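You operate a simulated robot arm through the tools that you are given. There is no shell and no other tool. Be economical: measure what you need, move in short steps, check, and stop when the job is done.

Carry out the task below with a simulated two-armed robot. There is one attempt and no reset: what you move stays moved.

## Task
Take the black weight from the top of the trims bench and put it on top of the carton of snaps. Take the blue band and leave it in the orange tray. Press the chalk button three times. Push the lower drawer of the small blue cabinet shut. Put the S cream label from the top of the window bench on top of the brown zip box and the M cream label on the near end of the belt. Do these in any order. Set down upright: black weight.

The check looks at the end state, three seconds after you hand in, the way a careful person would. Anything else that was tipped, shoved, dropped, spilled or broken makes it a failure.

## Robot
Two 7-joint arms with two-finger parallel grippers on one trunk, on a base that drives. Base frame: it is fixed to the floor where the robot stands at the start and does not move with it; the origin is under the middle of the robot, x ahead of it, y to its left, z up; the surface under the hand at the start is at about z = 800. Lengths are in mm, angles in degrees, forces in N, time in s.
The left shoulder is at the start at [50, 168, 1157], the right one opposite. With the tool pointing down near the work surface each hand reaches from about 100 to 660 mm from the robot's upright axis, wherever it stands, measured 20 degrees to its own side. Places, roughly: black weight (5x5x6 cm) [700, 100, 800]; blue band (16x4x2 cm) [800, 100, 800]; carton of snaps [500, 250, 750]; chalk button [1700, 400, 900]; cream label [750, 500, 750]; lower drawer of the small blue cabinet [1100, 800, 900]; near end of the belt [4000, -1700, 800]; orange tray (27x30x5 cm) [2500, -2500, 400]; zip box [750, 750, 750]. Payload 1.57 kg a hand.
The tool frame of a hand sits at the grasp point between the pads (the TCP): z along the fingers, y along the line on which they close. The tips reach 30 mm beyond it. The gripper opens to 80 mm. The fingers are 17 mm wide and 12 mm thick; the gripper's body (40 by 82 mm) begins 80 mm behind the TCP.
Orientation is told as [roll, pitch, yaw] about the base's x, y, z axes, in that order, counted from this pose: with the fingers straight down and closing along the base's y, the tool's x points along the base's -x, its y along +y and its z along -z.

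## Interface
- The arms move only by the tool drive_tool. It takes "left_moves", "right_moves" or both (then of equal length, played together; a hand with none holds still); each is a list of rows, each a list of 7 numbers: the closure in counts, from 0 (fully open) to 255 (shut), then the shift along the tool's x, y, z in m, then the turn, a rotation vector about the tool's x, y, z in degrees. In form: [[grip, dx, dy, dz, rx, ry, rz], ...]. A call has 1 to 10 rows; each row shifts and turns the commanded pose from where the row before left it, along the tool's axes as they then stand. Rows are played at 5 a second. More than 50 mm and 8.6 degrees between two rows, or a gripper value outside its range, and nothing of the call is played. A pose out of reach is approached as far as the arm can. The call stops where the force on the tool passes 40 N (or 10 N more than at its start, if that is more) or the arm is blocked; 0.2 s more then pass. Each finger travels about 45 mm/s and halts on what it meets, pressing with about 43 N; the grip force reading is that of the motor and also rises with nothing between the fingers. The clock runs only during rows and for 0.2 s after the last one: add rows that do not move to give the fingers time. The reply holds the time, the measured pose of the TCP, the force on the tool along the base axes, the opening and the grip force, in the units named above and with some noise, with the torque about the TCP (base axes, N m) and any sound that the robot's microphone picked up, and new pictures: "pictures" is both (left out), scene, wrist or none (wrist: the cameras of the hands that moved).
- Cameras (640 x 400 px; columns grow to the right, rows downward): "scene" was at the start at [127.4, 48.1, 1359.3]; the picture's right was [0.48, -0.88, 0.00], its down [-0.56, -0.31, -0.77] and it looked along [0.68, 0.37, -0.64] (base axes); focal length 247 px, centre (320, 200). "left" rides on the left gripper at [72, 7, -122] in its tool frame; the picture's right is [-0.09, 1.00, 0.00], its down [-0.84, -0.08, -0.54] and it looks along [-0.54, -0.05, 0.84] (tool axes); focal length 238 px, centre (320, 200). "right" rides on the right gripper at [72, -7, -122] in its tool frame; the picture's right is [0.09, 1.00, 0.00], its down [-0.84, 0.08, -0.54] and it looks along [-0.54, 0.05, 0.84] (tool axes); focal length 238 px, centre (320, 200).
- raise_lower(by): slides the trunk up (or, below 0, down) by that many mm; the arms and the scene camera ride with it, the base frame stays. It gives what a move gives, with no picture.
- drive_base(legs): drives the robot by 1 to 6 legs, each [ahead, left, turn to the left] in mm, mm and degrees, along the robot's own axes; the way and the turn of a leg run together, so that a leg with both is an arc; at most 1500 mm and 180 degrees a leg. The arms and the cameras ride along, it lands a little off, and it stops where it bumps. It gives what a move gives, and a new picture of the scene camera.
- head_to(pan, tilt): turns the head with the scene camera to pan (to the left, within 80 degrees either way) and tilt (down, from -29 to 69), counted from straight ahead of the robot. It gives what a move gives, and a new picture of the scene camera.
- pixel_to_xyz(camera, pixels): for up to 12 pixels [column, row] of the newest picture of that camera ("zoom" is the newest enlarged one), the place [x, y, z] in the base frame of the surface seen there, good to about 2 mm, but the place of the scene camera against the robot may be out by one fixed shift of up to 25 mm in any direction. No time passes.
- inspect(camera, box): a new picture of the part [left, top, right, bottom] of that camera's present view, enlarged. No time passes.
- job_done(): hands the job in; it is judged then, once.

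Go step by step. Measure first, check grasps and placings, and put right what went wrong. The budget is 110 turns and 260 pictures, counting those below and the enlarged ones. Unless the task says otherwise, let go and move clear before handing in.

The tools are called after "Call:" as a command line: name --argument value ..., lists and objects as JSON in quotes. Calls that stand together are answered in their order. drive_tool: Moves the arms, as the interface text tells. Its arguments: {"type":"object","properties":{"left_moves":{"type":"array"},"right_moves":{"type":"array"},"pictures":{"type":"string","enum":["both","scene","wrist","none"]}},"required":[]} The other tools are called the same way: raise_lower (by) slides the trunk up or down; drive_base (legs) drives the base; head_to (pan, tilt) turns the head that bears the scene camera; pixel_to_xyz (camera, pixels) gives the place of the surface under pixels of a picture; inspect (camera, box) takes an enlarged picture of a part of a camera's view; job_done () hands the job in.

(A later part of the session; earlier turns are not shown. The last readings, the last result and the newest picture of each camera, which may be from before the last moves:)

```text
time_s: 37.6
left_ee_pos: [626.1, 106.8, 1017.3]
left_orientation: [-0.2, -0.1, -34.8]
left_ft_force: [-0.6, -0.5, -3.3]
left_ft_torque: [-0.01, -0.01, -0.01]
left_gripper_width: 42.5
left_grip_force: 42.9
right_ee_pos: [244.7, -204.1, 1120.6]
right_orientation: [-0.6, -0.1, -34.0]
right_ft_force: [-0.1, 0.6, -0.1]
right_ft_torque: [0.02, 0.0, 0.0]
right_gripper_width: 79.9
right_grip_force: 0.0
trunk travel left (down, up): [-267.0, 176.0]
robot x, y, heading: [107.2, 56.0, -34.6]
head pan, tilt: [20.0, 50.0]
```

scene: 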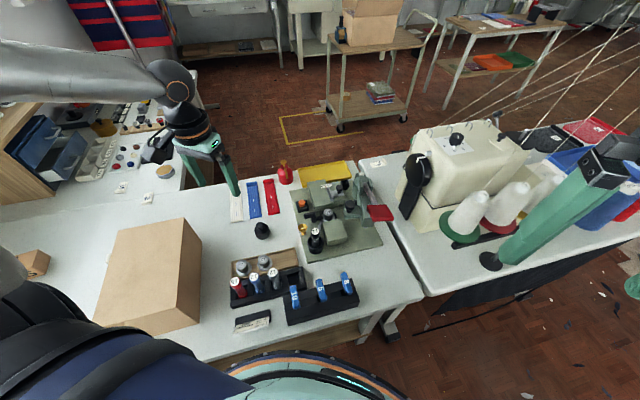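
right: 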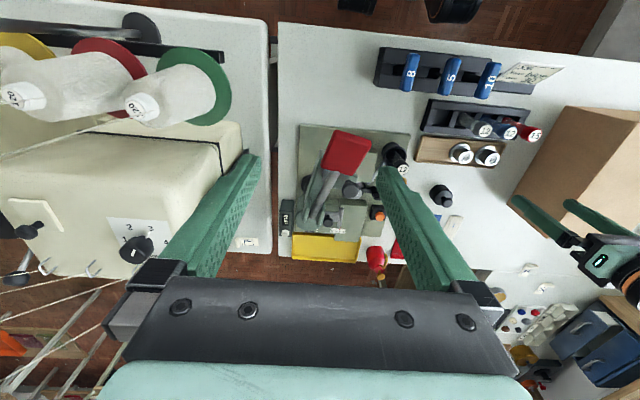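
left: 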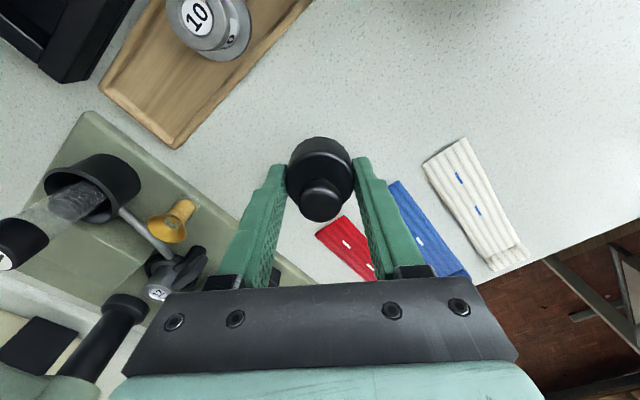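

Now I move over the carton centre at about [567,338].

Call:
drive_tool --left_moves '[[255, 0.0361, 0.0311, 0, 0, 0, 0], [255, 0.0361, 0.0311, 0, 0, 0, 0], [255, 0.0361, 0.0311, 0, 0, 0, 0], [255, 0.0361, 0.0311, 0, 0, 0, 0], [255, 0.0361, 0.0311, 0, 0, 0, 0]]'

```text
time_s: 38.8
left_ee_pos: [565.0, 337.7, 1019.2]
left_orientation: [-0.2, -0.1, -34.9]
left_ft_force: [0.4, -1.0, -3.7]
left_ft_torque: [0.01, -0.02, 0.0]
left_gripper_width: 42.3
left_grip_force: 42.9
right_ee_pos: [244.0, -204.1, 1120.5]
right_orientation: [-0.5, 0.0, -34.0]
right_ft_force: [-0.9, -0.7, 0.4]
right_ft_torque: [-0.01, -0.05, 0.02]
right_gripper_width: 80.1
right_grip_force: 0.1
trunk travel left (down, up): [-267.0, 176.0]
robot x, y, heading: [108.7, 59.7, -35.0]
head pan, tilt: [20.0, 50.0]
```

scene: 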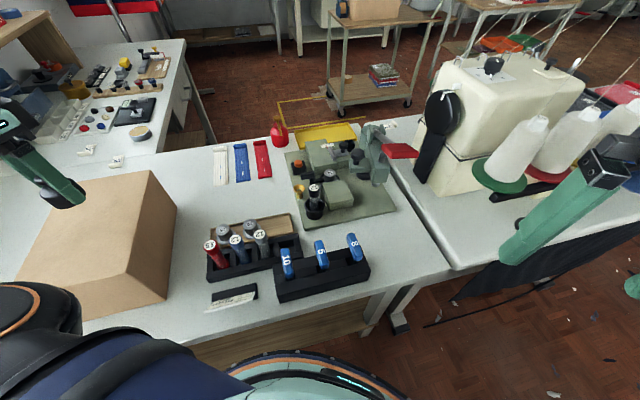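
left: 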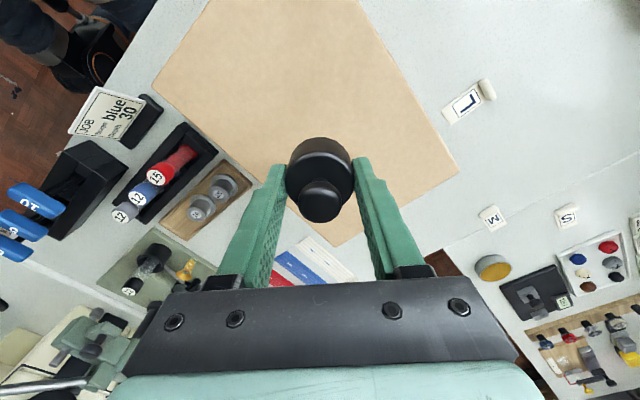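

I'll verify the carton's corners and top height with the wrist camera.

Call:
pixel_to_xyz --camera "left" --pixels '[[155, 85], [456, 172], [340, 243], [280, 60], [400, 150]]'

```text
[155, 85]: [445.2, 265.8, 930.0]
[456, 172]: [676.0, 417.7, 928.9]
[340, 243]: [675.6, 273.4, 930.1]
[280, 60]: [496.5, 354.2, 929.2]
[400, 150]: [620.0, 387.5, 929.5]
```

The carton top is at z 929.5, centre [561,342]. The weight's bottom hangs 35.5 mm below the TCP, so I'll lower to about 966 and check the force.

Call:
drive_tool --left_moves '[[255, 0, 0, 0.03, 0, 0, 0], [255, 0, 0, 0.018, 0, 0, 0], [255, 0, 0, 0.004, 0, 0, 0], [255, 0, 0, 0.002, 0, 0, 0]]' --pictures "none"

```text
time_s: 39.8
left_ee_pos: [565.1, 337.4, 964.6]
left_orientation: [0.0, -0.3, -34.7]
left_ft_force: [-0.8, 1.2, 13.7]
left_ft_torque: [-0.08, 0.32, -0.01]
left_gripper_width: 42.6
left_grip_force: 43.3
right_ee_pos: [244.7, -204.2, 1119.7]
right_orientation: [-0.5, 0.0, -33.9]
right_ft_force: [0.5, -0.7, 0.3]
right_ft_torque: [0.0, 0.0, 0.0]
right_gripper_width: 80.0
right_grip_force: 0.0
trunk travel left (down, up): [-267.0, 176.0]
robot x, y, heading: [107.6, 58.8, -35.0]
head pan, tilt: [20.0, 50.0]
```

It touches the carton (+13.7 N), so I'll release and go up.

Call:
drive_tool --left_moves '[[200, 0, 0, -0.001, 0, 0, 0], [0, 0, 0, 0, 0, 0, 0], [0, 0, 0, 0, 0, 0, 0], [0, 0, 0, 0, 0, 0, 0], [0, 0, 0, -0.03, 0, 0, 0], [0, 0, 0, -0.04, 0, 0, 0], [0, 0, 0, -0.04, 0, 0, 0]]' --pictures "wrist"

```text
time_s: 41.4
left_ee_pos: [562.7, 337.3, 1074.2]
left_orientation: [-0.1, -0.1, -34.8]
left_ft_force: [0.1, 0.8, -0.5]
left_ft_torque: [0.01, 0.0, 0.0]
left_gripper_width: 80.0
left_grip_force: 0.1
right_ee_pos: [244.8, -204.5, 1119.6]
right_orientation: [-0.4, 0.1, -34.1]
right_ft_force: [0.2, -0.4, -0.5]
right_ft_torque: [0.0, 0.01, -0.01]
right_gripper_width: 79.9
right_grip_force: 0.0
trunk travel left (down, up): [-267.0, 176.0]
robot x, y, heading: [106.1, 57.7, -34.8]
head pan, tilt: [20.0, 50.0]
```

left: 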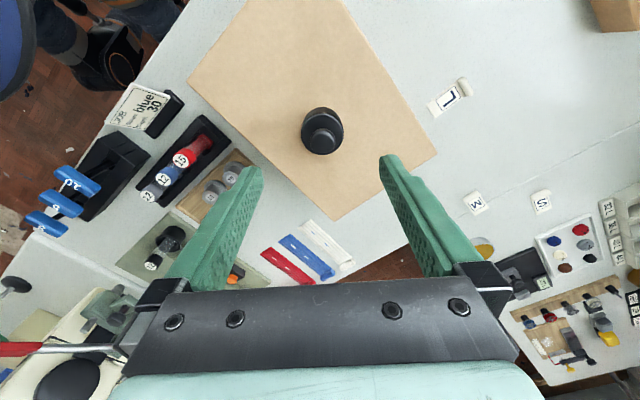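

The weight stands upright near the carton's middle. I'll draw the left hand in and look right for the way round.

Call:
drive_tool --left_moves '[[0, 0, 0, -0.045, 0, 0, 0], [0, 0.02, -0.04, -0.02, 0, 0, 0], [0, 0.04, -0.03, 0, 0, 0, 0], [0, 0.04, 0, 0, 0, 0, 0]]' --pictures "none"

Call:
head_to --pan -30 --tilt 25

Call:
head_to --pan -78 --tilt 25

```text
time_s: 42.4
left_ee_pos: [442.3, 338.8, 1138.5]
left_orientation: [-0.1, -0.2, -34.9]
left_ft_force: [0.9, 0.0, -0.1]
left_ft_torque: [0.02, -0.02, -0.01]
left_gripper_width: 80.1
left_grip_force: 0.0
right_ee_pos: [244.1, -203.3, 1120.6]
right_orientation: [-0.4, 0.0, -34.0]
right_ft_force: [0.7, 0.3, 0.4]
right_ft_torque: [0.03, 0.01, -0.02]
right_gripper_width: 79.9
right_grip_force: 0.1
trunk travel left (down, up): [-267.0, 176.0]
robot x, y, heading: [106.9, 58.7, -34.8]
head pan, tilt: [20.0, 50.0]
```

```text
time_s: 43.5
left_ee_pos: [442.4, 337.8, 1137.7]
left_orientation: [0.0, -0.1, -34.8]
left_ft_force: [-0.1, -0.8, -0.6]
left_ft_torque: [0.01, -0.02, -0.03]
left_gripper_width: 80.3
left_grip_force: 0.0
right_ee_pos: [246.6, -203.3, 1120.1]
right_orientation: [-0.6, 0.1, -34.0]
right_ft_force: [-0.2, 0.6, -0.1]
right_ft_torque: [0.0, 0.03, -0.01]
right_gripper_width: 80.2
right_grip_force: 0.1
trunk travel left (down, up): [-267.0, 176.0]
robot x, y, heading: [106.2, 59.0, -34.7]
head pan, tilt: [-30.0, 25.0]
```

scene: 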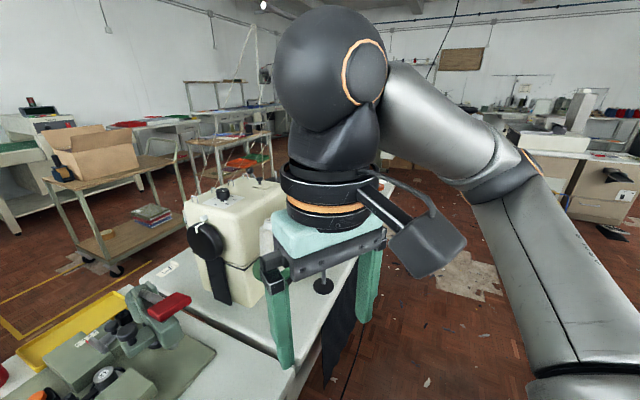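

```text
time_s: 44.7
left_ee_pos: [443.5, 337.9, 1138.8]
left_orientation: [-0.1, -0.1, -34.9]
left_ft_force: [0.4, -1.2, 0.2]
left_ft_torque: [0.0, -0.02, -0.01]
left_gripper_width: 79.9
left_grip_force: 0.2
right_ee_pos: [245.1, -202.9, 1119.6]
right_orientation: [-0.6, 0.0, -34.0]
right_ft_force: [0.4, -0.3, 0.1]
right_ft_torque: [0.01, 0.03, -0.03]
right_gripper_width: 79.9
right_grip_force: 0.1
trunk travel left (down, up): [-267.0, 176.0]
robot x, y, heading: [107.2, 55.0, -35.0]
head pan, tilt: [-78.0, 25.0]
```

scene: 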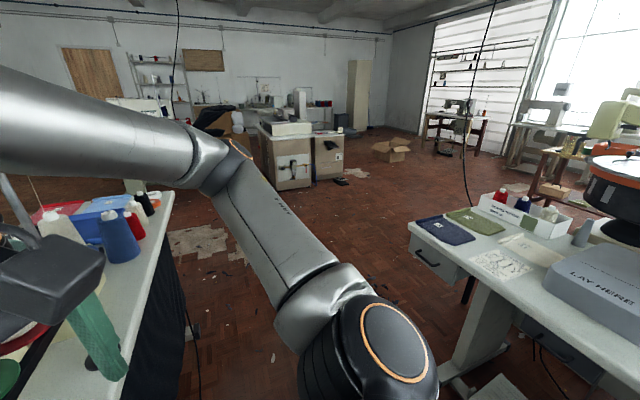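

There is an aisle between the sewing table and the table on the right. I'll measure the edges.

Call:
pixel_to_xyz --camera "scene" --pixels '[[172, 195], [142, 390], [410, 228], [408, 250], [440, 385], [272, 188], [300, 188], [186, 330], [500, 345], [345, 158], [240, 230], [390, 160]]'

Call:
head_to --pan 0 --tilt 12

```text
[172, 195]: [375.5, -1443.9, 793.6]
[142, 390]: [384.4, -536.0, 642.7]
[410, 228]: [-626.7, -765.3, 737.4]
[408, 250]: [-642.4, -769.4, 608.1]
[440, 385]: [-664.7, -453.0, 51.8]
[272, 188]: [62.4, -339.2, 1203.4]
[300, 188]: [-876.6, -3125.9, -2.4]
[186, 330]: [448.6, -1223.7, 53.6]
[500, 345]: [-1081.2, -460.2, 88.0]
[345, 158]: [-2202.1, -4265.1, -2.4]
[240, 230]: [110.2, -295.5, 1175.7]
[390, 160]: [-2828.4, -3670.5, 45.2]
```

```text
time_s: 46.2
left_ee_pos: [443.5, 338.8, 1137.7]
left_orientation: [-0.2, -0.1, -34.9]
left_ft_force: [-0.6, 0.0, 0.1]
left_ft_torque: [0.04, 0.0, 0.0]
left_gripper_width: 80.1
left_grip_force: 0.0
right_ee_pos: [245.3, -202.6, 1119.0]
right_orientation: [-0.5, 0.0, -33.9]
right_ft_force: [-0.7, 0.2, 0.3]
right_ft_torque: [0.04, 0.03, 0.0]
right_gripper_width: 80.0
right_grip_force: 0.1
trunk travel left (down, up): [-267.0, 176.0]
robot x, y, heading: [103.4, 58.3, -34.8]
head pan, tilt: [0.0, 12.0]
```

scene: 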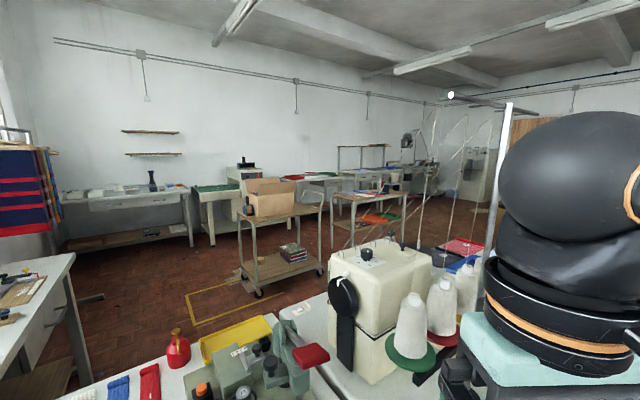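

Call:
inspect --camera "scene" --box '[180, 120, 440, 290]'

Call:
pixel_to_xyz --camera "scene" --pixels '[[258, 295], [320, 272], [245, 262], [188, 296], [194, 324], [218, 187], [335, 245], [405, 233], [375, 217], [300, 178], [360, 192], [425, 250]]'

```text
2.35 times, centred on (310, 205) of scene
```

zoom: 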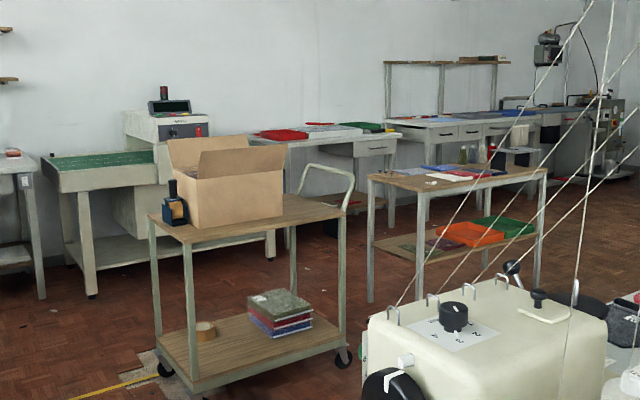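

```text
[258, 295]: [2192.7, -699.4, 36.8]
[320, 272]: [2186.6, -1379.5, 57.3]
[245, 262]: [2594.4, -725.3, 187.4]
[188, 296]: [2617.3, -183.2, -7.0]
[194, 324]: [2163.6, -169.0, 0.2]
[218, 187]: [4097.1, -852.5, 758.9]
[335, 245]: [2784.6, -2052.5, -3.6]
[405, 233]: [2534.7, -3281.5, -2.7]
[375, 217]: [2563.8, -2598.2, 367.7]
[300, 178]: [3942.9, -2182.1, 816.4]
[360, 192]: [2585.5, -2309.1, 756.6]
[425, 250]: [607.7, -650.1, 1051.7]
```

The cart stands at x 2190–2600, and the orange tray is on a shelf near [2560,-2600,370]. I'll back off and drive round the right end of the sewing table (y≈-1450).

Call:
drive_base --legs '[[-185, -129, 0], [0, 0, -55], [1300, 0, 0], [600, 0, 0]]'

```text
time_s: 59.6
left_ee_pos: [387.5, -1949.8, 1137.9]
left_orientation: [0.0, -0.1, -87.2]
left_ft_force: [-0.1, -1.3, -0.6]
left_ft_torque: [0.01, 0.0, 0.0]
left_gripper_width: 80.2
left_grip_force: 0.0
right_ee_pos: [-163.2, -2123.6, 1120.6]
right_orientation: [-0.5, 0.0, -86.4]
right_ft_force: [0.4, 0.1, 0.3]
right_ft_torque: [0.01, -0.04, -0.01]
right_gripper_width: 80.1
right_grip_force: 0.1
trunk travel left (down, up): [-267.0, 176.0]
robot x, y, heading: [-38.7, -1855.6, -87.1]
head pan, tilt: [0.0, 12.0]
```

scene: 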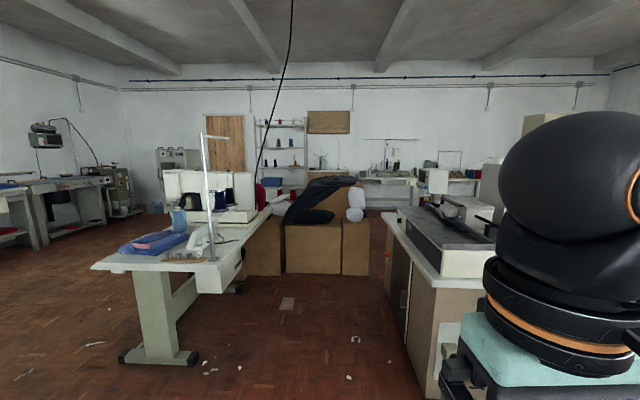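

Another table is ahead on the left, so I'll measure how near it is.

Call:
pixel_to_xyz --camera "scene" --pixels '[[125, 358], [190, 362], [95, 268], [220, 290], [430, 280], [30, 245], [270, 215], [410, 395]]'

Call:
drive_base --legs '[[0, 0, 87]]'

```text
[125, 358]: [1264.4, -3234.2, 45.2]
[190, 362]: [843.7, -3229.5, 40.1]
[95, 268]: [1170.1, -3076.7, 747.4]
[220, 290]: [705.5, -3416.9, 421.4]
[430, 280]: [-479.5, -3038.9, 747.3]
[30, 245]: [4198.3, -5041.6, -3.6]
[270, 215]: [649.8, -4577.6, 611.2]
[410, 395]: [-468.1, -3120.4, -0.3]
```

```text
time_s: 63.7
left_ee_pos: [69.4, -1433.6, 1138.3]
left_orientation: [-0.1, -0.1, 0.8]
left_ft_force: [0.4, 0.4, 0.4]
left_ft_torque: [0.01, 0.01, 0.03]
left_gripper_width: 79.8
left_grip_force: 0.1
right_ee_pos: [223.6, -1988.8, 1119.8]
right_orientation: [-0.5, 0.0, 1.6]
right_ft_force: [-0.5, 0.9, -0.1]
right_ft_torque: [-0.01, 0.02, 0.03]
right_gripper_width: 80.0
right_grip_force: 0.1
trunk travel left (down, up): [-267.0, 176.0]
robot x, y, heading: [-41.8, -1856.5, 1.1]
head pan, tilt: [0.0, 12.0]
```

scene: 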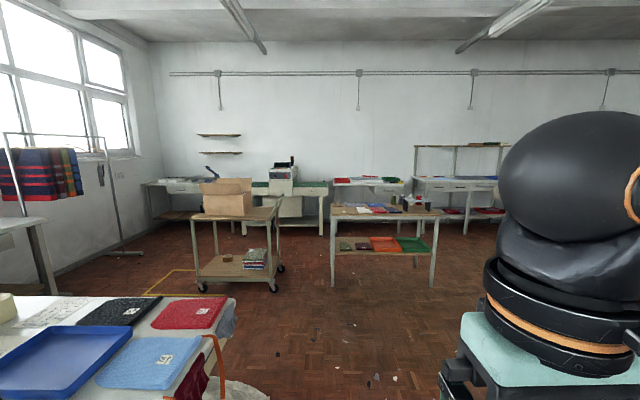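

Call:
pixel_to_xyz --camera "scene" --pixels '[[232, 298], [185, 328], [222, 385], [8, 300], [200, 287], [272, 289], [334, 285], [430, 285], [385, 244], [311, 187], [240, 230], [330, 187]]'

Call:
inspect --camera "scene" --box '[180, 140, 460, 310]'

```text
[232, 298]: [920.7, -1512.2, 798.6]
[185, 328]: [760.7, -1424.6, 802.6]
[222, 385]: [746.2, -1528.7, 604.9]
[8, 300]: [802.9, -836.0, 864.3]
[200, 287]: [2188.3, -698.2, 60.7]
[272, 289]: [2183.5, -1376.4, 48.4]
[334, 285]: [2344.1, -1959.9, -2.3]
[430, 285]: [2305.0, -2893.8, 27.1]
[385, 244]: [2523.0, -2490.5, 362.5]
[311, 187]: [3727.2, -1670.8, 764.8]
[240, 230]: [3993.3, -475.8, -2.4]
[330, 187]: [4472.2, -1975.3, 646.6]
```

```text
2.29 times, centred on (320, 225) of scene
```

zoom: 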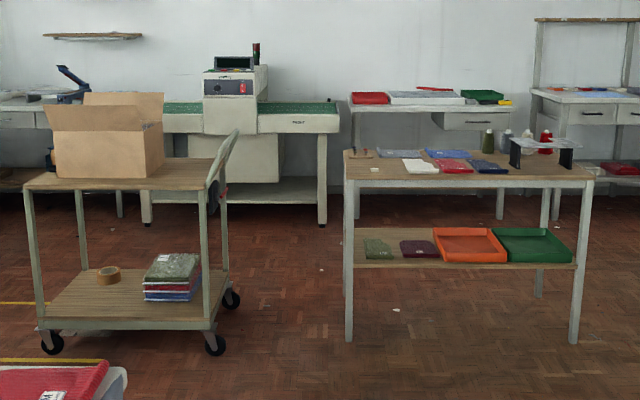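

The near end of the belt is at about [3800-4100,-1670], and the orange tray on the shelf is near [2520,-2490]. I'll drive on along the far aisle toward the window bench.

Call:
drive_base --legs '[[1500, -80, 0], [0, 0, 89], [1400, 0, 0]]'

```text
refused: leg 1 is longer than a leg can be; nothing moved
```

Call:
drive_base --legs '[[1490, -80, 0], [0, 0, 89], [1400, 0, 0]]'

```text
time_s: 81.6
left_ee_pos: [1095.4, -343.0, 1138.5]
left_orientation: [-0.2, -0.1, 89.5]
left_ft_force: [0.1, -0.4, -0.3]
left_ft_torque: [0.0, 0.01, 0.04]
left_gripper_width: 80.2
left_grip_force: 0.1
right_ee_pos: [1655.6, -203.5, 1119.8]
right_orientation: [-0.5, 0.0, 90.2]
right_ft_force: [0.4, -0.5, 0.1]
right_ft_torque: [0.0, -0.03, -0.02]
right_gripper_width: 79.9
right_grip_force: 0.1
trunk travel left (down, up): [-267.0, 176.0]
robot x, y, heading: [1515.3, -466.4, 89.2]
head pan, tilt: [0.0, 12.0]
```

scene: 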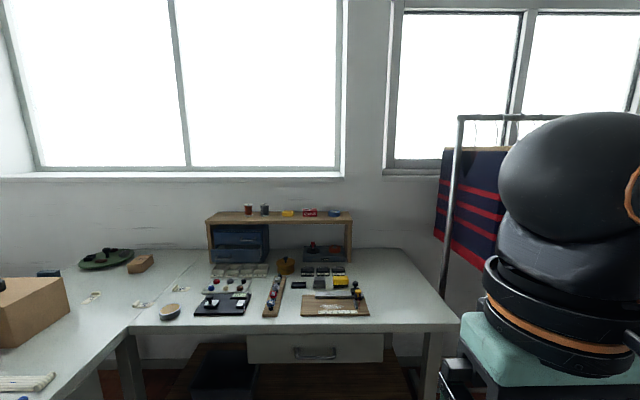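

The window bench is in view. I'll enlarge it and measure its edges and items.

Call:
inspect --camera "scene" --box '[180, 195, 390, 330]'

Call:
inspect --camera "scene" --box '[0, 235, 190, 355]'

Call:
pixel_to_xyz --camera "scene" --pixels '[[131, 334], [455, 330], [250, 332], [141, 256], [141, 303], [92, 298], [170, 305], [237, 234], [238, 245], [338, 283], [290, 210], [85, 378]]'

```text
2.96 times, centred on (285, 262) of scene
```

zoom: 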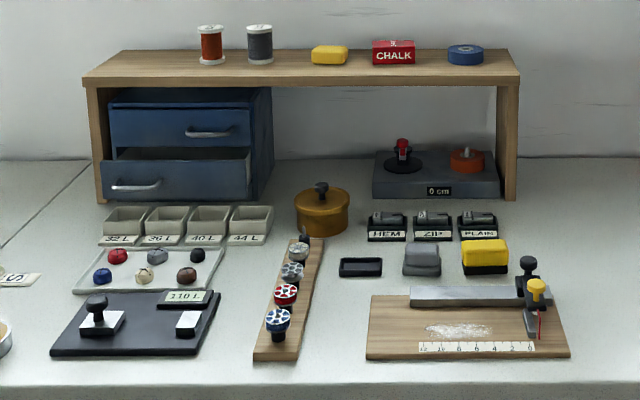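

```text
3.33 times, centred on (95, 295) of scene
```

zoom: 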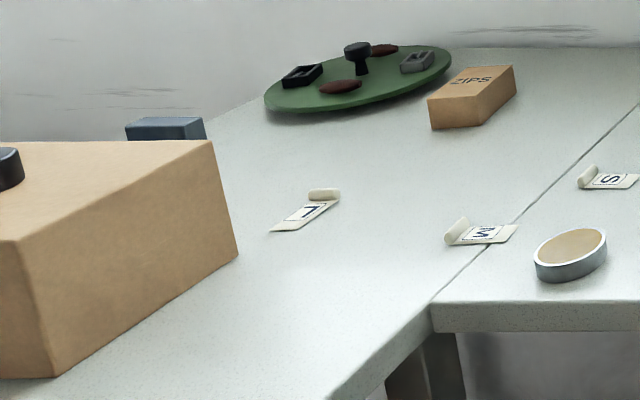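

```text
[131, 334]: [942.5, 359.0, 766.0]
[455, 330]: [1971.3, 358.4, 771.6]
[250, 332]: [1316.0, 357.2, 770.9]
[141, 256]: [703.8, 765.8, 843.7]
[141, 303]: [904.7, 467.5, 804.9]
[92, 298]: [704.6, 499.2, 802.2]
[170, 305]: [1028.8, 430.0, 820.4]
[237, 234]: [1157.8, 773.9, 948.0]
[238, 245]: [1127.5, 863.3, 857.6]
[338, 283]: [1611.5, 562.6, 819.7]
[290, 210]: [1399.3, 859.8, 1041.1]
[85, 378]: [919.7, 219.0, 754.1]
```

The yellow button on the chalk board (zoom 535,290, near x≈1690, y≈470) should be the chalk button, and the lower blue drawer stands open. I'll drive up to the bench.

Call:
drive_base --legs '[[540, 20, 0]]'

Call:
head_to --pan -15 --tilt 45

```text
time_s: 84.8
left_ee_pos: [1080.7, 211.3, 1136.9]
left_orientation: [-0.1, -0.1, 89.6]
left_ft_force: [-0.2, 0.3, 0.0]
left_ft_torque: [-0.03, -0.02, -0.05]
left_gripper_width: 79.8
left_grip_force: 0.1
right_ee_pos: [1639.5, 354.6, 1118.8]
right_orientation: [-0.5, 0.0, 90.4]
right_ft_force: [0.8, -0.2, 0.1]
right_ft_torque: [0.0, 0.01, 0.01]
right_gripper_width: 80.2
right_grip_force: 0.1
trunk travel left (down, up): [-267.0, 176.0]
robot x, y, heading: [1500.9, 91.3, 89.8]
head pan, tilt: [0.0, 12.0]
```

scene: 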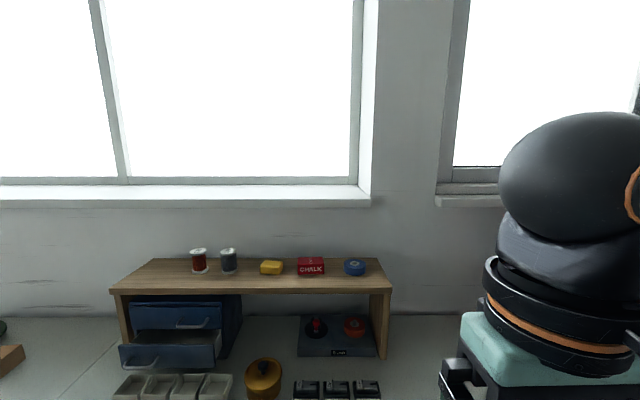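

```text
time_s: 85.8
left_ee_pos: [1079.7, 210.2, 1138.6]
left_orientation: [-0.1, -0.1, 89.7]
left_ft_force: [0.2, 0.3, 0.1]
left_ft_torque: [-0.03, -0.01, 0.0]
left_gripper_width: 79.8
left_grip_force: 0.2
right_ee_pos: [1638.6, 353.7, 1120.3]
right_orientation: [-0.5, 0.0, 90.5]
right_ft_force: [0.1, 0.7, 0.1]
right_ft_torque: [-0.04, 0.02, 0.0]
right_gripper_width: 80.4
right_grip_force: 0.1
trunk travel left (down, up): [-267.0, 176.0]
robot x, y, heading: [1503.3, 90.2, 89.7]
head pan, tilt: [-15.0, 45.0]
```

scene: 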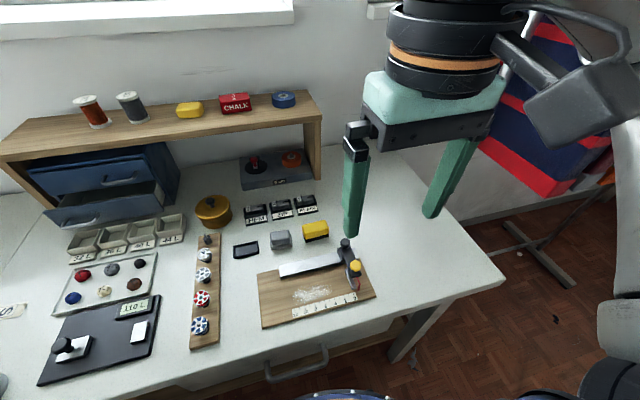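

Call:
inspect --camera "scene" --box '[240, 220, 400, 330]'

Call:
drive_tool --right_moves '[[255, 0, 0, 0.01, 0, 0, 0], [255, 0, 0, 0.01, 0, 0, 0], [255, 0, 0, 0.01, 0, 0, 0], [255, 0, 0, 0.01, 0, 0, 0], [255, 0, 0, 0.01, 0, 0, 0]]' --pictures "wrist"

Call:
pixel_to_xyz --camera "scene" --pixels '[[356, 265], [345, 245], [300, 265], [303, 210], [290, 158], [254, 163]]'

```text
3.64 times, centred on (320, 275) of scene
```

zoom: 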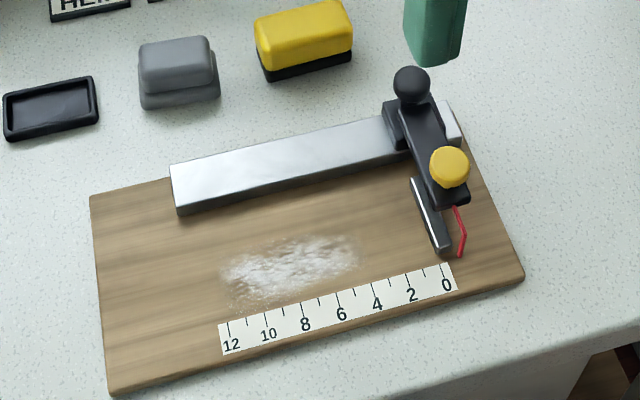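

```text
time_s: 87.0
left_ee_pos: [1079.8, 210.5, 1136.9]
left_orientation: [-0.1, -0.3, 89.5]
left_ft_force: [0.2, -0.2, -0.1]
left_ft_torque: [0.0, -0.04, 0.02]
left_gripper_width: 79.9
left_grip_force: 0.1
right_ee_pos: [1638.8, 352.6, 1069.4]
right_orientation: [-0.5, 0.0, 90.3]
right_ft_force: [0.0, 0.7, 0.7]
right_ft_torque: [-0.01, 0.0, 0.01]
right_gripper_width: 0.1
right_grip_force: 15.0
trunk travel left (down, up): [-267.0, 176.0]
robot x, y, heading: [1503.1, 96.2, 89.5]
head pan, tilt: [-15.0, 45.0]
```

right: 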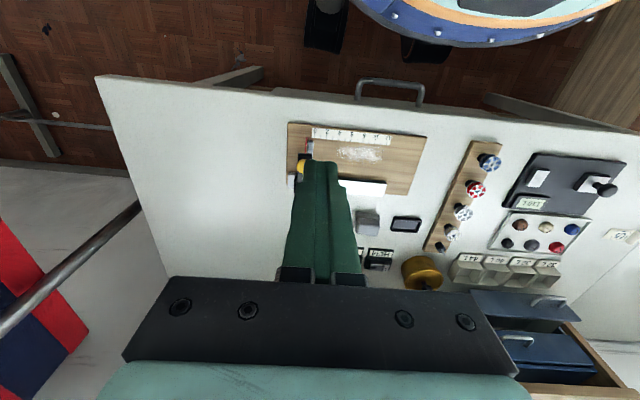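

```text
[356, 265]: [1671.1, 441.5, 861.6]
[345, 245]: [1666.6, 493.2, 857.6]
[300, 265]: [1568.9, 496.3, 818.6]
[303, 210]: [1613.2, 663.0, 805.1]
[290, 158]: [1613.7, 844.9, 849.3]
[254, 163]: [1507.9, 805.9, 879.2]
```

The chalk button (yellow) reads [1671,442,862] by the scene camera. I'll check it by the wrist camera at (302,166).

Call:
inspect --camera "right" --box '[270, 120, 350, 200]'

Call:
pixel_to_xyz --camera "right" --pixels '[[302, 163], [300, 166], [304, 162], [302, 170]]'

```text
5.00 times, centred on (310, 160) of right
```

zoom: 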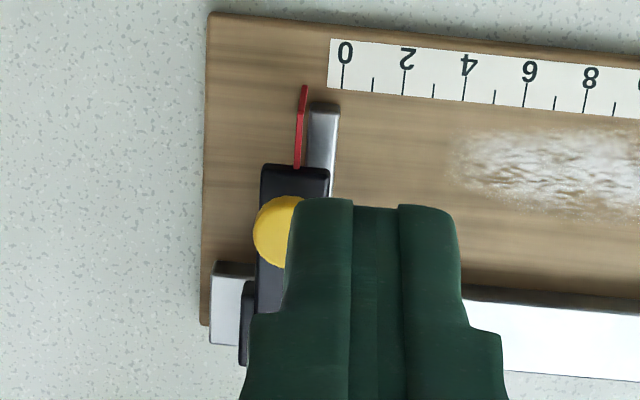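

```text
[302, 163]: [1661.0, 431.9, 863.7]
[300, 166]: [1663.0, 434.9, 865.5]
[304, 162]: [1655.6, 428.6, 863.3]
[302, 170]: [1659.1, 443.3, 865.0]
```

The wrist view gives the button at about [1655,436,865]. That also means the scene shift is (+15,+5) in base axes. I'll bring the closed fingers above it.

Call:
drive_tool --right_moves '[[255, -0.041, -0.008, 0.02, 0, 0, 0], [255, -0.042, -0.008, 0.02, 0, 0, 0], [255, 0, 0, 0.04, 0, 0, 0], [255, 0, 0, 0.04, 0, 0, 0], [255, 0, 0, 0.034, 0, 0, 0]]' --pictures "both"

```text
time_s: 88.2
left_ee_pos: [1080.8, 212.3, 1139.4]
left_orientation: [-0.2, -0.3, 89.6]
left_ft_force: [0.7, 0.4, -0.3]
left_ft_torque: [-0.01, -0.03, 0.02]
left_gripper_width: 79.9
left_grip_force: 0.0
right_ee_pos: [1658.6, 437.7, 916.9]
right_orientation: [-0.6, -0.1, 90.3]
right_ft_force: [-1.1, -1.0, 1.3]
right_ft_torque: [0.01, 0.03, 0.02]
right_gripper_width: 0.0
right_grip_force: 21.4
trunk travel left (down, up): [-267.0, 176.0]
robot x, y, heading: [1502.5, 93.8, 89.5]
head pan, tilt: [-15.0, 45.0]
```

scene: 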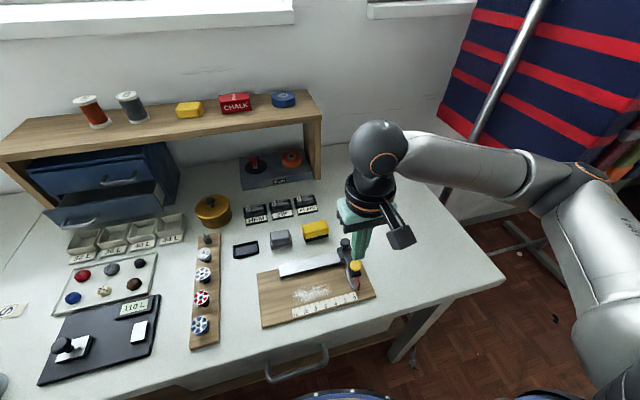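
right: 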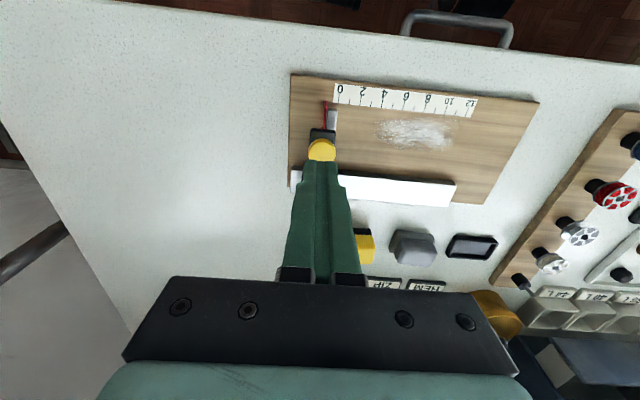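

Call:
inspect --camera "right" --box '[280, 120, 360, 190]'

Call:
pixel_to_xyz --camera "right" --pixels '[[321, 147], [311, 150], [332, 150], [321, 156], [321, 166]]'

```text
5.71 times, centred on (320, 155) of right
```

zoom: 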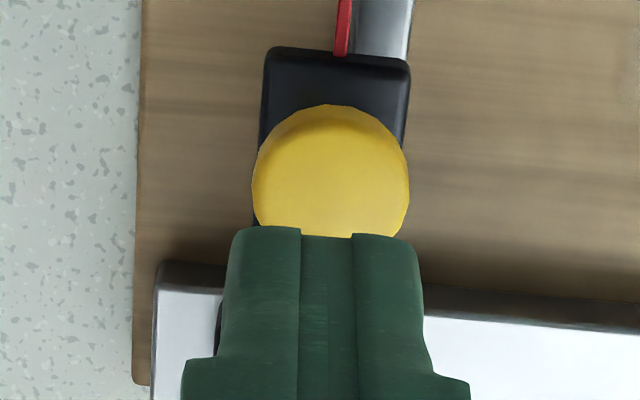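

```text
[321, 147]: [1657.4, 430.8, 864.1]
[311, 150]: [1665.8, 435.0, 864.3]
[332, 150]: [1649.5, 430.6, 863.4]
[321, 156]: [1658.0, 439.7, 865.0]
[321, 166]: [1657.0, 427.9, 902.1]
```

The fingertips are centred over the button at [1658,437], top 865. I'll do the first press carefully, watching the force.

Call:
drive_tool --right_moves '[[255, 0, 0, 0.018, 0, 0, 0], [255, 0, 0, 0.004, 0, 0, 0], [255, 0, 0, 0.003, 0, 0, 0]]' --pictures "none"

```text
time_s: 89.0
left_ee_pos: [1080.9, 210.5, 1137.9]
left_orientation: [-0.2, -0.1, 89.7]
left_ft_force: [-1.1, -0.8, 0.9]
left_ft_torque: [-0.03, 0.0, 0.01]
left_gripper_width: 80.1
left_grip_force: 0.1
right_ee_pos: [1657.4, 436.9, 892.5]
right_orientation: [-0.5, 0.0, 90.4]
right_ft_force: [0.6, 0.5, 0.1]
right_ft_torque: [-0.02, -0.02, 0.0]
right_gripper_width: 0.1
right_grip_force: 20.8
trunk travel left (down, up): [-267.0, 176.0]
robot x, y, heading: [1501.1, 91.9, 89.5]
head pan, tilt: [-15.0, 45.0]
```

No contact yet, so I'll go on in small steps.

Call:
drive_tool --right_moves '[[255, 0, 0, 0.002, 0, 0, 0], [255, 0, 0, 0.002, 0, 0, 0], [255, 0, 0, 0.002, 0, 0, 0]]' --pictures "none"

```text
time_s: 89.8
left_ee_pos: [1080.8, 210.0, 1137.6]
left_orientation: [-0.1, -0.3, 89.6]
left_ft_force: [-0.5, 0.4, 0.3]
left_ft_torque: [0.01, 0.03, 0.03]
left_gripper_width: 80.0
left_grip_force: 0.0
right_ee_pos: [1657.3, 437.2, 885.9]
right_orientation: [-0.5, 0.0, 90.5]
right_ft_force: [-0.4, -1.1, 2.5]
right_ft_torque: [0.02, 0.01, -0.04]
right_gripper_width: 0.4
right_grip_force: 22.1
trunk travel left (down, up): [-267.0, 176.0]
robot x, y, heading: [1498.6, 90.3, 89.3]
head pan, tilt: [-15.0, 45.0]
heard: click
```

There was a click, so that is press one. Now I release fully and press again.

Call:
drive_tool --right_moves '[[255, 0, 0, -0.018, 0, 0, 0], [255, 0, 0, 0, 0, 0, 0], [255, 0, 0, 0, 0, 0, 0], [255, 0, 0, 0.012, 0, 0, 0], [255, 0, 0, 0.004, 0, 0, 0], [255, 0, 0, 0.002, 0, 0, 0]]' --pictures "none"

Call:
drive_tool --right_moves '[[255, 0, 0, -0.018, 0, 0, 0], [255, 0, 0, 0, 0, 0, 0], [255, 0, 0, 0, 0, 0, 0]]' --pictures "none"

```text
time_s: 91.2
left_ee_pos: [1080.1, 210.8, 1138.0]
left_orientation: [-0.1, -0.2, 89.6]
left_ft_force: [-0.3, 0.7, -0.2]
left_ft_torque: [0.01, 0.01, -0.01]
left_gripper_width: 80.1
left_grip_force: 0.1
right_ee_pos: [1655.7, 437.4, 885.8]
right_orientation: [-0.5, -0.1, 90.3]
right_ft_force: [-0.6, -1.5, 2.8]
right_ft_torque: [-0.05, 0.01, 0.03]
right_gripper_width: 0.0
right_grip_force: 21.4
trunk travel left (down, up): [-267.0, 176.0]
robot x, y, heading: [1503.5, 87.4, 89.4]
head pan, tilt: [-15.0, 45.0]
```

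```text
time_s: 92.0
left_ee_pos: [1079.6, 210.9, 1138.4]
left_orientation: [-0.1, -0.1, 89.7]
left_ft_force: [-0.2, -0.4, 0.2]
left_ft_torque: [0.0, 0.0, 0.02]
left_gripper_width: 80.1
left_grip_force: 0.1
right_ee_pos: [1656.7, 438.1, 904.0]
right_orientation: [-0.6, 0.0, 90.3]
right_ft_force: [-0.2, 0.2, -0.5]
right_ft_torque: [0.01, -0.01, -0.01]
right_gripper_width: 0.0
right_grip_force: 21.2
trunk travel left (down, up): [-267.0, 176.0]
robot x, y, heading: [1500.4, 94.1, 89.9]
head pan, tilt: [-15.0, 45.0]
```

No click was heard on that second push, so it probably didn't reach the threshold. I'll look at the board for traces.

Call:
inspect --camera "scene" --box '[240, 220, 400, 330]'

Call:
inspect --camera "right" --box '[270, 60, 430, 170]'

```text
3.64 times, centred on (320, 275) of scene
```

zoom: 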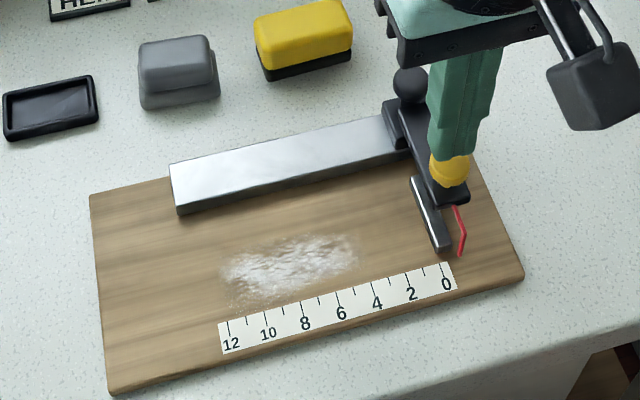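

```text
3.64 times, centred on (350, 115) of right
```

zoom: 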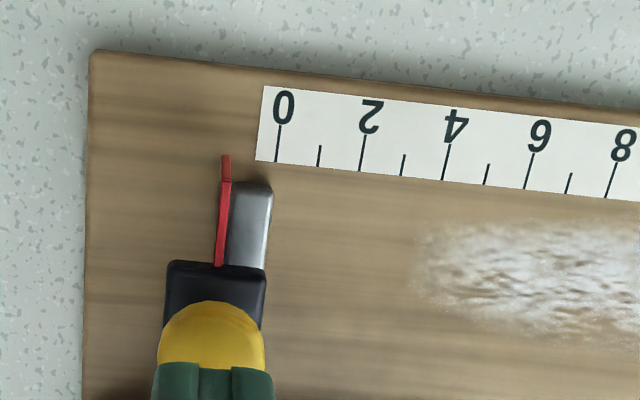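

I'll push again with slightly more depth, by small steps, to learn the click point.

Call:
drive_tool --right_moves '[[255, 0, 0, 0.012, 0, 0, 0], [255, 0, 0, 0.004, 0, 0, 0], [255, 0, 0, 0.002, 0, 0, 0]]' --pictures "none"

Call:
drive_tool --right_moves '[[255, 0, 0, 0.001, 0, 0, 0]]' --pictures "none"

```text
time_s: 92.8
left_ee_pos: [1081.2, 212.1, 1137.5]
left_orientation: [-0.1, -0.2, 89.6]
left_ft_force: [-0.5, -0.1, -0.5]
left_ft_torque: [-0.02, -0.01, -0.02]
left_gripper_width: 80.3
left_grip_force: 0.1
right_ee_pos: [1659.0, 437.4, 884.7]
right_orientation: [-0.5, -0.1, 90.4]
right_ft_force: [-0.6, 0.3, 2.3]
right_ft_torque: [0.01, 0.05, 0.04]
right_gripper_width: 0.0
right_grip_force: 21.2
trunk travel left (down, up): [-267.0, 176.0]
robot x, y, heading: [1499.3, 92.4, 89.3]
head pan, tilt: [-15.0, 45.0]
heard: click
```

```text
time_s: 93.2
left_ee_pos: [1081.1, 210.5, 1137.4]
left_orientation: [-0.2, -0.1, 89.5]
left_ft_force: [0.1, 0.4, 0.1]
left_ft_torque: [0.01, 0.01, 0.04]
left_gripper_width: 80.0
left_grip_force: 0.0
right_ee_pos: [1658.5, 438.5, 883.1]
right_orientation: [-0.5, 0.0, 90.3]
right_ft_force: [0.6, 1.3, 2.3]
right_ft_torque: [0.03, 0.01, -0.02]
right_gripper_width: 0.0
right_grip_force: 21.2
trunk travel left (down, up): [-267.0, 176.0]
robot x, y, heading: [1500.5, 90.8, 89.5]
head pan, tilt: [-15.0, 45.0]
```

The second click is heard. Now the full release and the third press, a little deeper.

Call:
drive_tool --right_moves '[[255, 0, 0, -0.02, 0, 0, 0], [255, 0, 0, 0, 0, 0, 0], [255, 0, 0, 0, 0, 0, 0], [255, 0, 0, 0.014, 0, 0, 0], [255, 0, 0, 0.004, 0, 0, 0], [255, 0, 0, 0.002, 0, 0, 0]]' --pictures "none"

```text
time_s: 94.6
left_ee_pos: [1079.9, 210.8, 1138.1]
left_orientation: [-0.1, -0.2, 89.7]
left_ft_force: [0.2, -0.1, -0.2]
left_ft_torque: [-0.01, 0.0, 0.03]
left_gripper_width: 80.1
left_grip_force: 0.1
right_ee_pos: [1656.8, 437.6, 884.3]
right_orientation: [-0.5, 0.0, 90.4]
right_ft_force: [1.2, -0.6, 2.8]
right_ft_torque: [-0.04, 0.01, 0.0]
right_gripper_width: 0.0
right_grip_force: 21.3
trunk travel left (down, up): [-267.0, 176.0]
robot x, y, heading: [1501.9, 94.2, 89.5]
head pan, tilt: [-15.0, 45.0]
heard: click
```

Three clicks in all. I'll raise the right hand clear and look at the drawer.

Call:
drive_tool --right_moves '[[255, 0, 0, -0.045, 0, 0, 0], [255, 0, 0, -0.045, 0, 0, 0], [255, 0.02, 0, -0.045, 0, 0, 0], [255, 0.045, 0, -0.02, 0, 0, 0], [0, 0.04, 0, -0.02, 0, 0, 0]]' --pictures "none"

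Call:
head_to --pan 25 --tilt 35

Call:
inspect --camera "scene" --box '[180, 60, 480, 260]'

```text
time_s: 95.8
left_ee_pos: [1080.9, 210.0, 1137.9]
left_orientation: [-0.1, -0.2, 89.6]
left_ft_force: [-0.1, 0.5, 0.0]
left_ft_torque: [-0.01, 0.01, -0.01]
left_gripper_width: 80.0
left_grip_force: 0.1
right_ee_pos: [1654.6, 329.8, 1062.1]
right_orientation: [-0.6, 0.0, 90.4]
right_ft_force: [0.0, 0.1, 0.3]
right_ft_torque: [0.05, -0.01, -0.02]
right_gripper_width: 32.0
right_grip_force: 0.1
trunk travel left (down, up): [-267.0, 176.0]
robot x, y, heading: [1501.0, 94.8, 89.6]
head pan, tilt: [-15.0, 45.0]
```

```text
time_s: 96.8
left_ee_pos: [1081.0, 210.7, 1138.8]
left_orientation: [-0.2, -0.2, 89.5]
left_ft_force: [-0.3, -0.5, -0.3]
left_ft_torque: [0.02, -0.02, -0.03]
left_gripper_width: 79.8
left_grip_force: 0.0
right_ee_pos: [1655.3, 331.2, 1061.7]
right_orientation: [-0.5, 0.0, 90.4]
right_ft_force: [0.5, -1.1, -0.2]
right_ft_torque: [0.01, -0.01, 0.01]
right_gripper_width: 80.0
right_grip_force: 0.1
trunk travel left (down, up): [-267.0, 176.0]
robot x, y, heading: [1499.8, 94.6, 89.5]
head pan, tilt: [25.0, 35.0]
```

scene: 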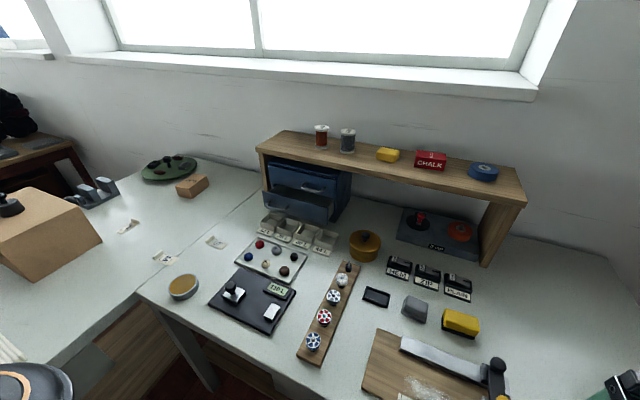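

```text
2.00 times, centred on (330, 160) of scene
```

zoom: 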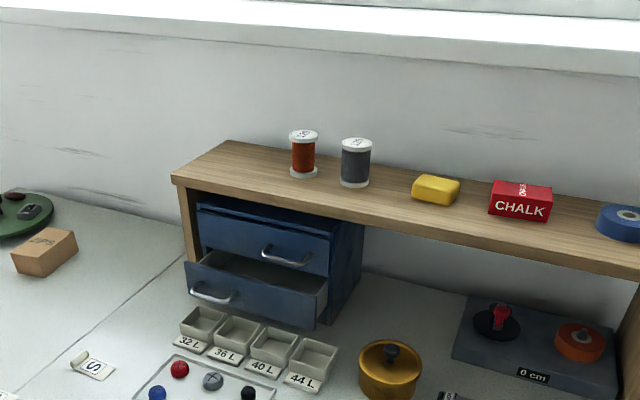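

Call:
pixel_to_xyz --camera "zoom" --pixels '[[250, 295], [188, 268], [190, 300], [312, 322], [325, 283], [215, 300], [290, 262], [205, 240], [325, 262], [175, 178], [290, 215], [265, 200]]'

```text
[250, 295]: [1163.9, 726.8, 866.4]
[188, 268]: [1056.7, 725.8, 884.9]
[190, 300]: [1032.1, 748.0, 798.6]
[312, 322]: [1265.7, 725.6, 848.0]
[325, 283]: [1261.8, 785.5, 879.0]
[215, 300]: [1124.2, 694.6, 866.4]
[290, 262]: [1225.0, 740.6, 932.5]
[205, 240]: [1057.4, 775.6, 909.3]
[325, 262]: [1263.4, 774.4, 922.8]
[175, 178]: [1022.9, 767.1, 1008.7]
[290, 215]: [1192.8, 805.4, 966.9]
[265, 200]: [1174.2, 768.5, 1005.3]
```

The lower drawer's face stands at y≈721 and the closed upper one at y≈770. I'll push it with the left fingers tilted 45° at x≈1150, so I shift the base left first.

Call:
drive_base --legs '[[0, 120, 0]]'

Call:
drive_tool --left_moves '[[255, -0.03, -0.035, 0, 0, 0, 0], [255, -0.03, -0.035, 0, 0, 0, 0], [255, -0.03, -0.035, 0, 0, 0, 0], [255, -0.03, -0.035, 0, 0, 0, 0], [255, -0.03, -0.03, 0.0, 0, 0, 0], [255, -0.045, 0, 0, 0, 0, 0], [255, -0.045, 0, 0.02, 0, 0, 0]]' --pictures "none"

```text
time_s: 98.5
left_ee_pos: [963.1, 211.8, 1137.9]
left_orientation: [-0.1, -0.1, 89.6]
left_ft_force: [-0.1, -0.2, 0.4]
left_ft_torque: [0.02, -0.01, -0.01]
left_gripper_width: 79.6
left_grip_force: 0.0
right_ee_pos: [1537.0, 330.8, 1061.2]
right_orientation: [-0.6, -0.1, 90.5]
right_ft_force: [-0.4, 0.1, 1.1]
right_ft_torque: [-0.03, -0.01, 0.01]
right_gripper_width: 80.1
right_grip_force: 0.1
trunk travel left (down, up): [-267.0, 176.0]
robot x, y, heading: [1380.8, 94.3, 89.7]
head pan, tilt: [25.0, 35.0]
```

scene: 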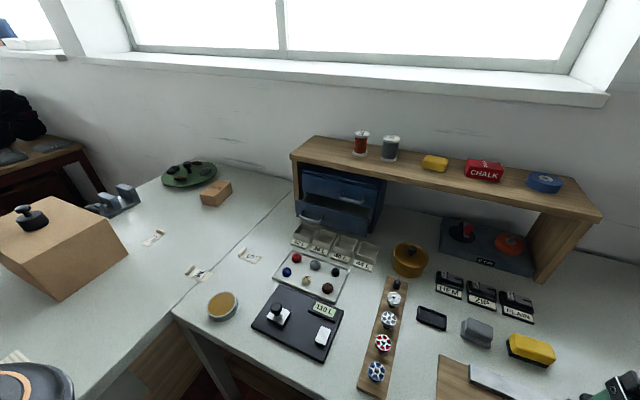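

```text
time_s: 100.1
left_ee_pos: [1133.8, 455.6, 1118.3]
left_orientation: [-0.1, -0.1, 89.6]
left_ft_force: [0.5, 1.0, 0.2]
left_ft_torque: [-0.03, -0.01, 0.02]
left_gripper_width: 0.0
left_grip_force: 21.7
right_ee_pos: [1537.4, 331.7, 1060.7]
right_orientation: [-0.6, 0.0, 90.5]
right_ft_force: [-0.3, 0.1, 0.3]
right_ft_torque: [0.0, -0.02, -0.05]
right_gripper_width: 80.2
right_grip_force: 0.1
trunk travel left (down, up): [-267.0, 176.0]
robot x, y, heading: [1385.7, 92.8, 89.8]
head pan, tilt: [25.0, 35.0]
```

Now I tilt the tool 45° so the fingers point forward and down.

Call:
drive_tool --left_moves '[[255, 0, 0, 0, 0, -8.5, 0], [255, 0, 0, 0, 0, -8.5, 0], [255, 0, 0, 0, 0, -8.5, 0], [255, 0, 0, 0, 0, -8.5, 0], [255, 0, 0, 0, 0, -8.5, 0], [255, 0, 0, 0, 0, -2.5, 0]]' --pictures "scene"

```text
time_s: 101.5
left_ee_pos: [1133.2, 451.6, 1119.2]
left_orientation: [-0.2, -45.2, 89.7]
left_ft_force: [0.1, 0.0, -0.2]
left_ft_torque: [-0.02, 0.0, 0.0]
left_gripper_width: 0.2
left_grip_force: 21.3
right_ee_pos: [1538.8, 332.0, 1061.9]
right_orientation: [-0.5, 0.0, 90.4]
right_ft_force: [0.4, -0.1, -0.9]
right_ft_torque: [-0.01, 0.0, 0.0]
right_gripper_width: 80.0
right_grip_force: 0.1
trunk travel left (down, up): [-267.0, 176.0]
robot x, y, heading: [1380.2, 94.3, 89.5]
head pan, tilt: [25.0, 35.0]
```

scene: 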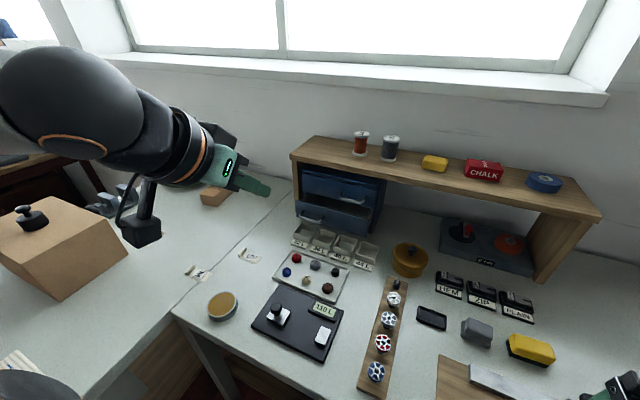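

Call:
drive_tool --left_moves '[[255, 0, -0.004, 0.047, 0, 0, 0], [255, 0, -0.004, 0.047, 0, 0, 0], [255, 0, -0.004, 0.047, 0, 0, 0], [255, 0, -0.004, 0.047, 0, 0, 0], [255, 0, -0.003, 0.047, 0, 0, 0], [255, 0, -0.003, 0.047, 0, 0, 0]]' --pictures "both"

```text
time_s: 102.9
left_ee_pos: [1158.2, 652.1, 921.1]
left_orientation: [-0.2, -45.2, 89.7]
left_ft_force: [-0.4, 0.1, 0.3]
left_ft_torque: [0.0, -0.02, 0.0]
left_gripper_width: 0.0
left_grip_force: 21.3
right_ee_pos: [1538.2, 332.9, 1062.2]
right_orientation: [-0.5, 0.0, 90.3]
right_ft_force: [0.1, -0.1, -0.1]
right_ft_torque: [-0.02, 0.0, 0.0]
right_gripper_width: 80.0
right_grip_force: 0.0
trunk travel left (down, up): [-267.0, 176.0]
robot x, y, heading: [1386.4, 92.2, 89.7]
head pan, tilt: [25.0, 35.0]
```

scene: 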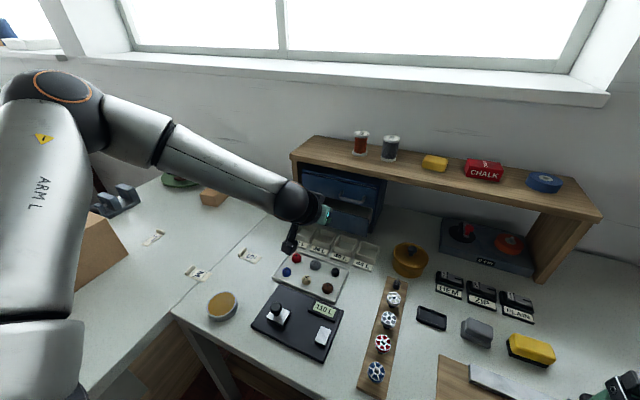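
left: 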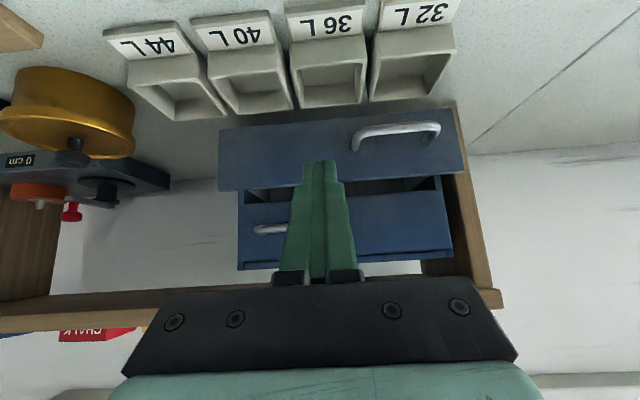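

The fingers point at the drawer front between the handle and its middle. I'll measure the front with the left camera.

Call:
pixel_to_xyz --camera "left" --pixels '[[320, 145], [280, 170], [250, 130], [395, 128], [430, 165], [270, 183], [390, 215], [330, 66], [380, 300]]'

```text
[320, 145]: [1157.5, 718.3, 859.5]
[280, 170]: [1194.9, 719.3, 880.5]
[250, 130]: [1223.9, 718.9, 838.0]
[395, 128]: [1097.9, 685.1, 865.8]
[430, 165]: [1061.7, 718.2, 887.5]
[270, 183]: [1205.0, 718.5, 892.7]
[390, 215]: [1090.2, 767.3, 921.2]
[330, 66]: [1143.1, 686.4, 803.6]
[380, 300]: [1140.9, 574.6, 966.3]
```

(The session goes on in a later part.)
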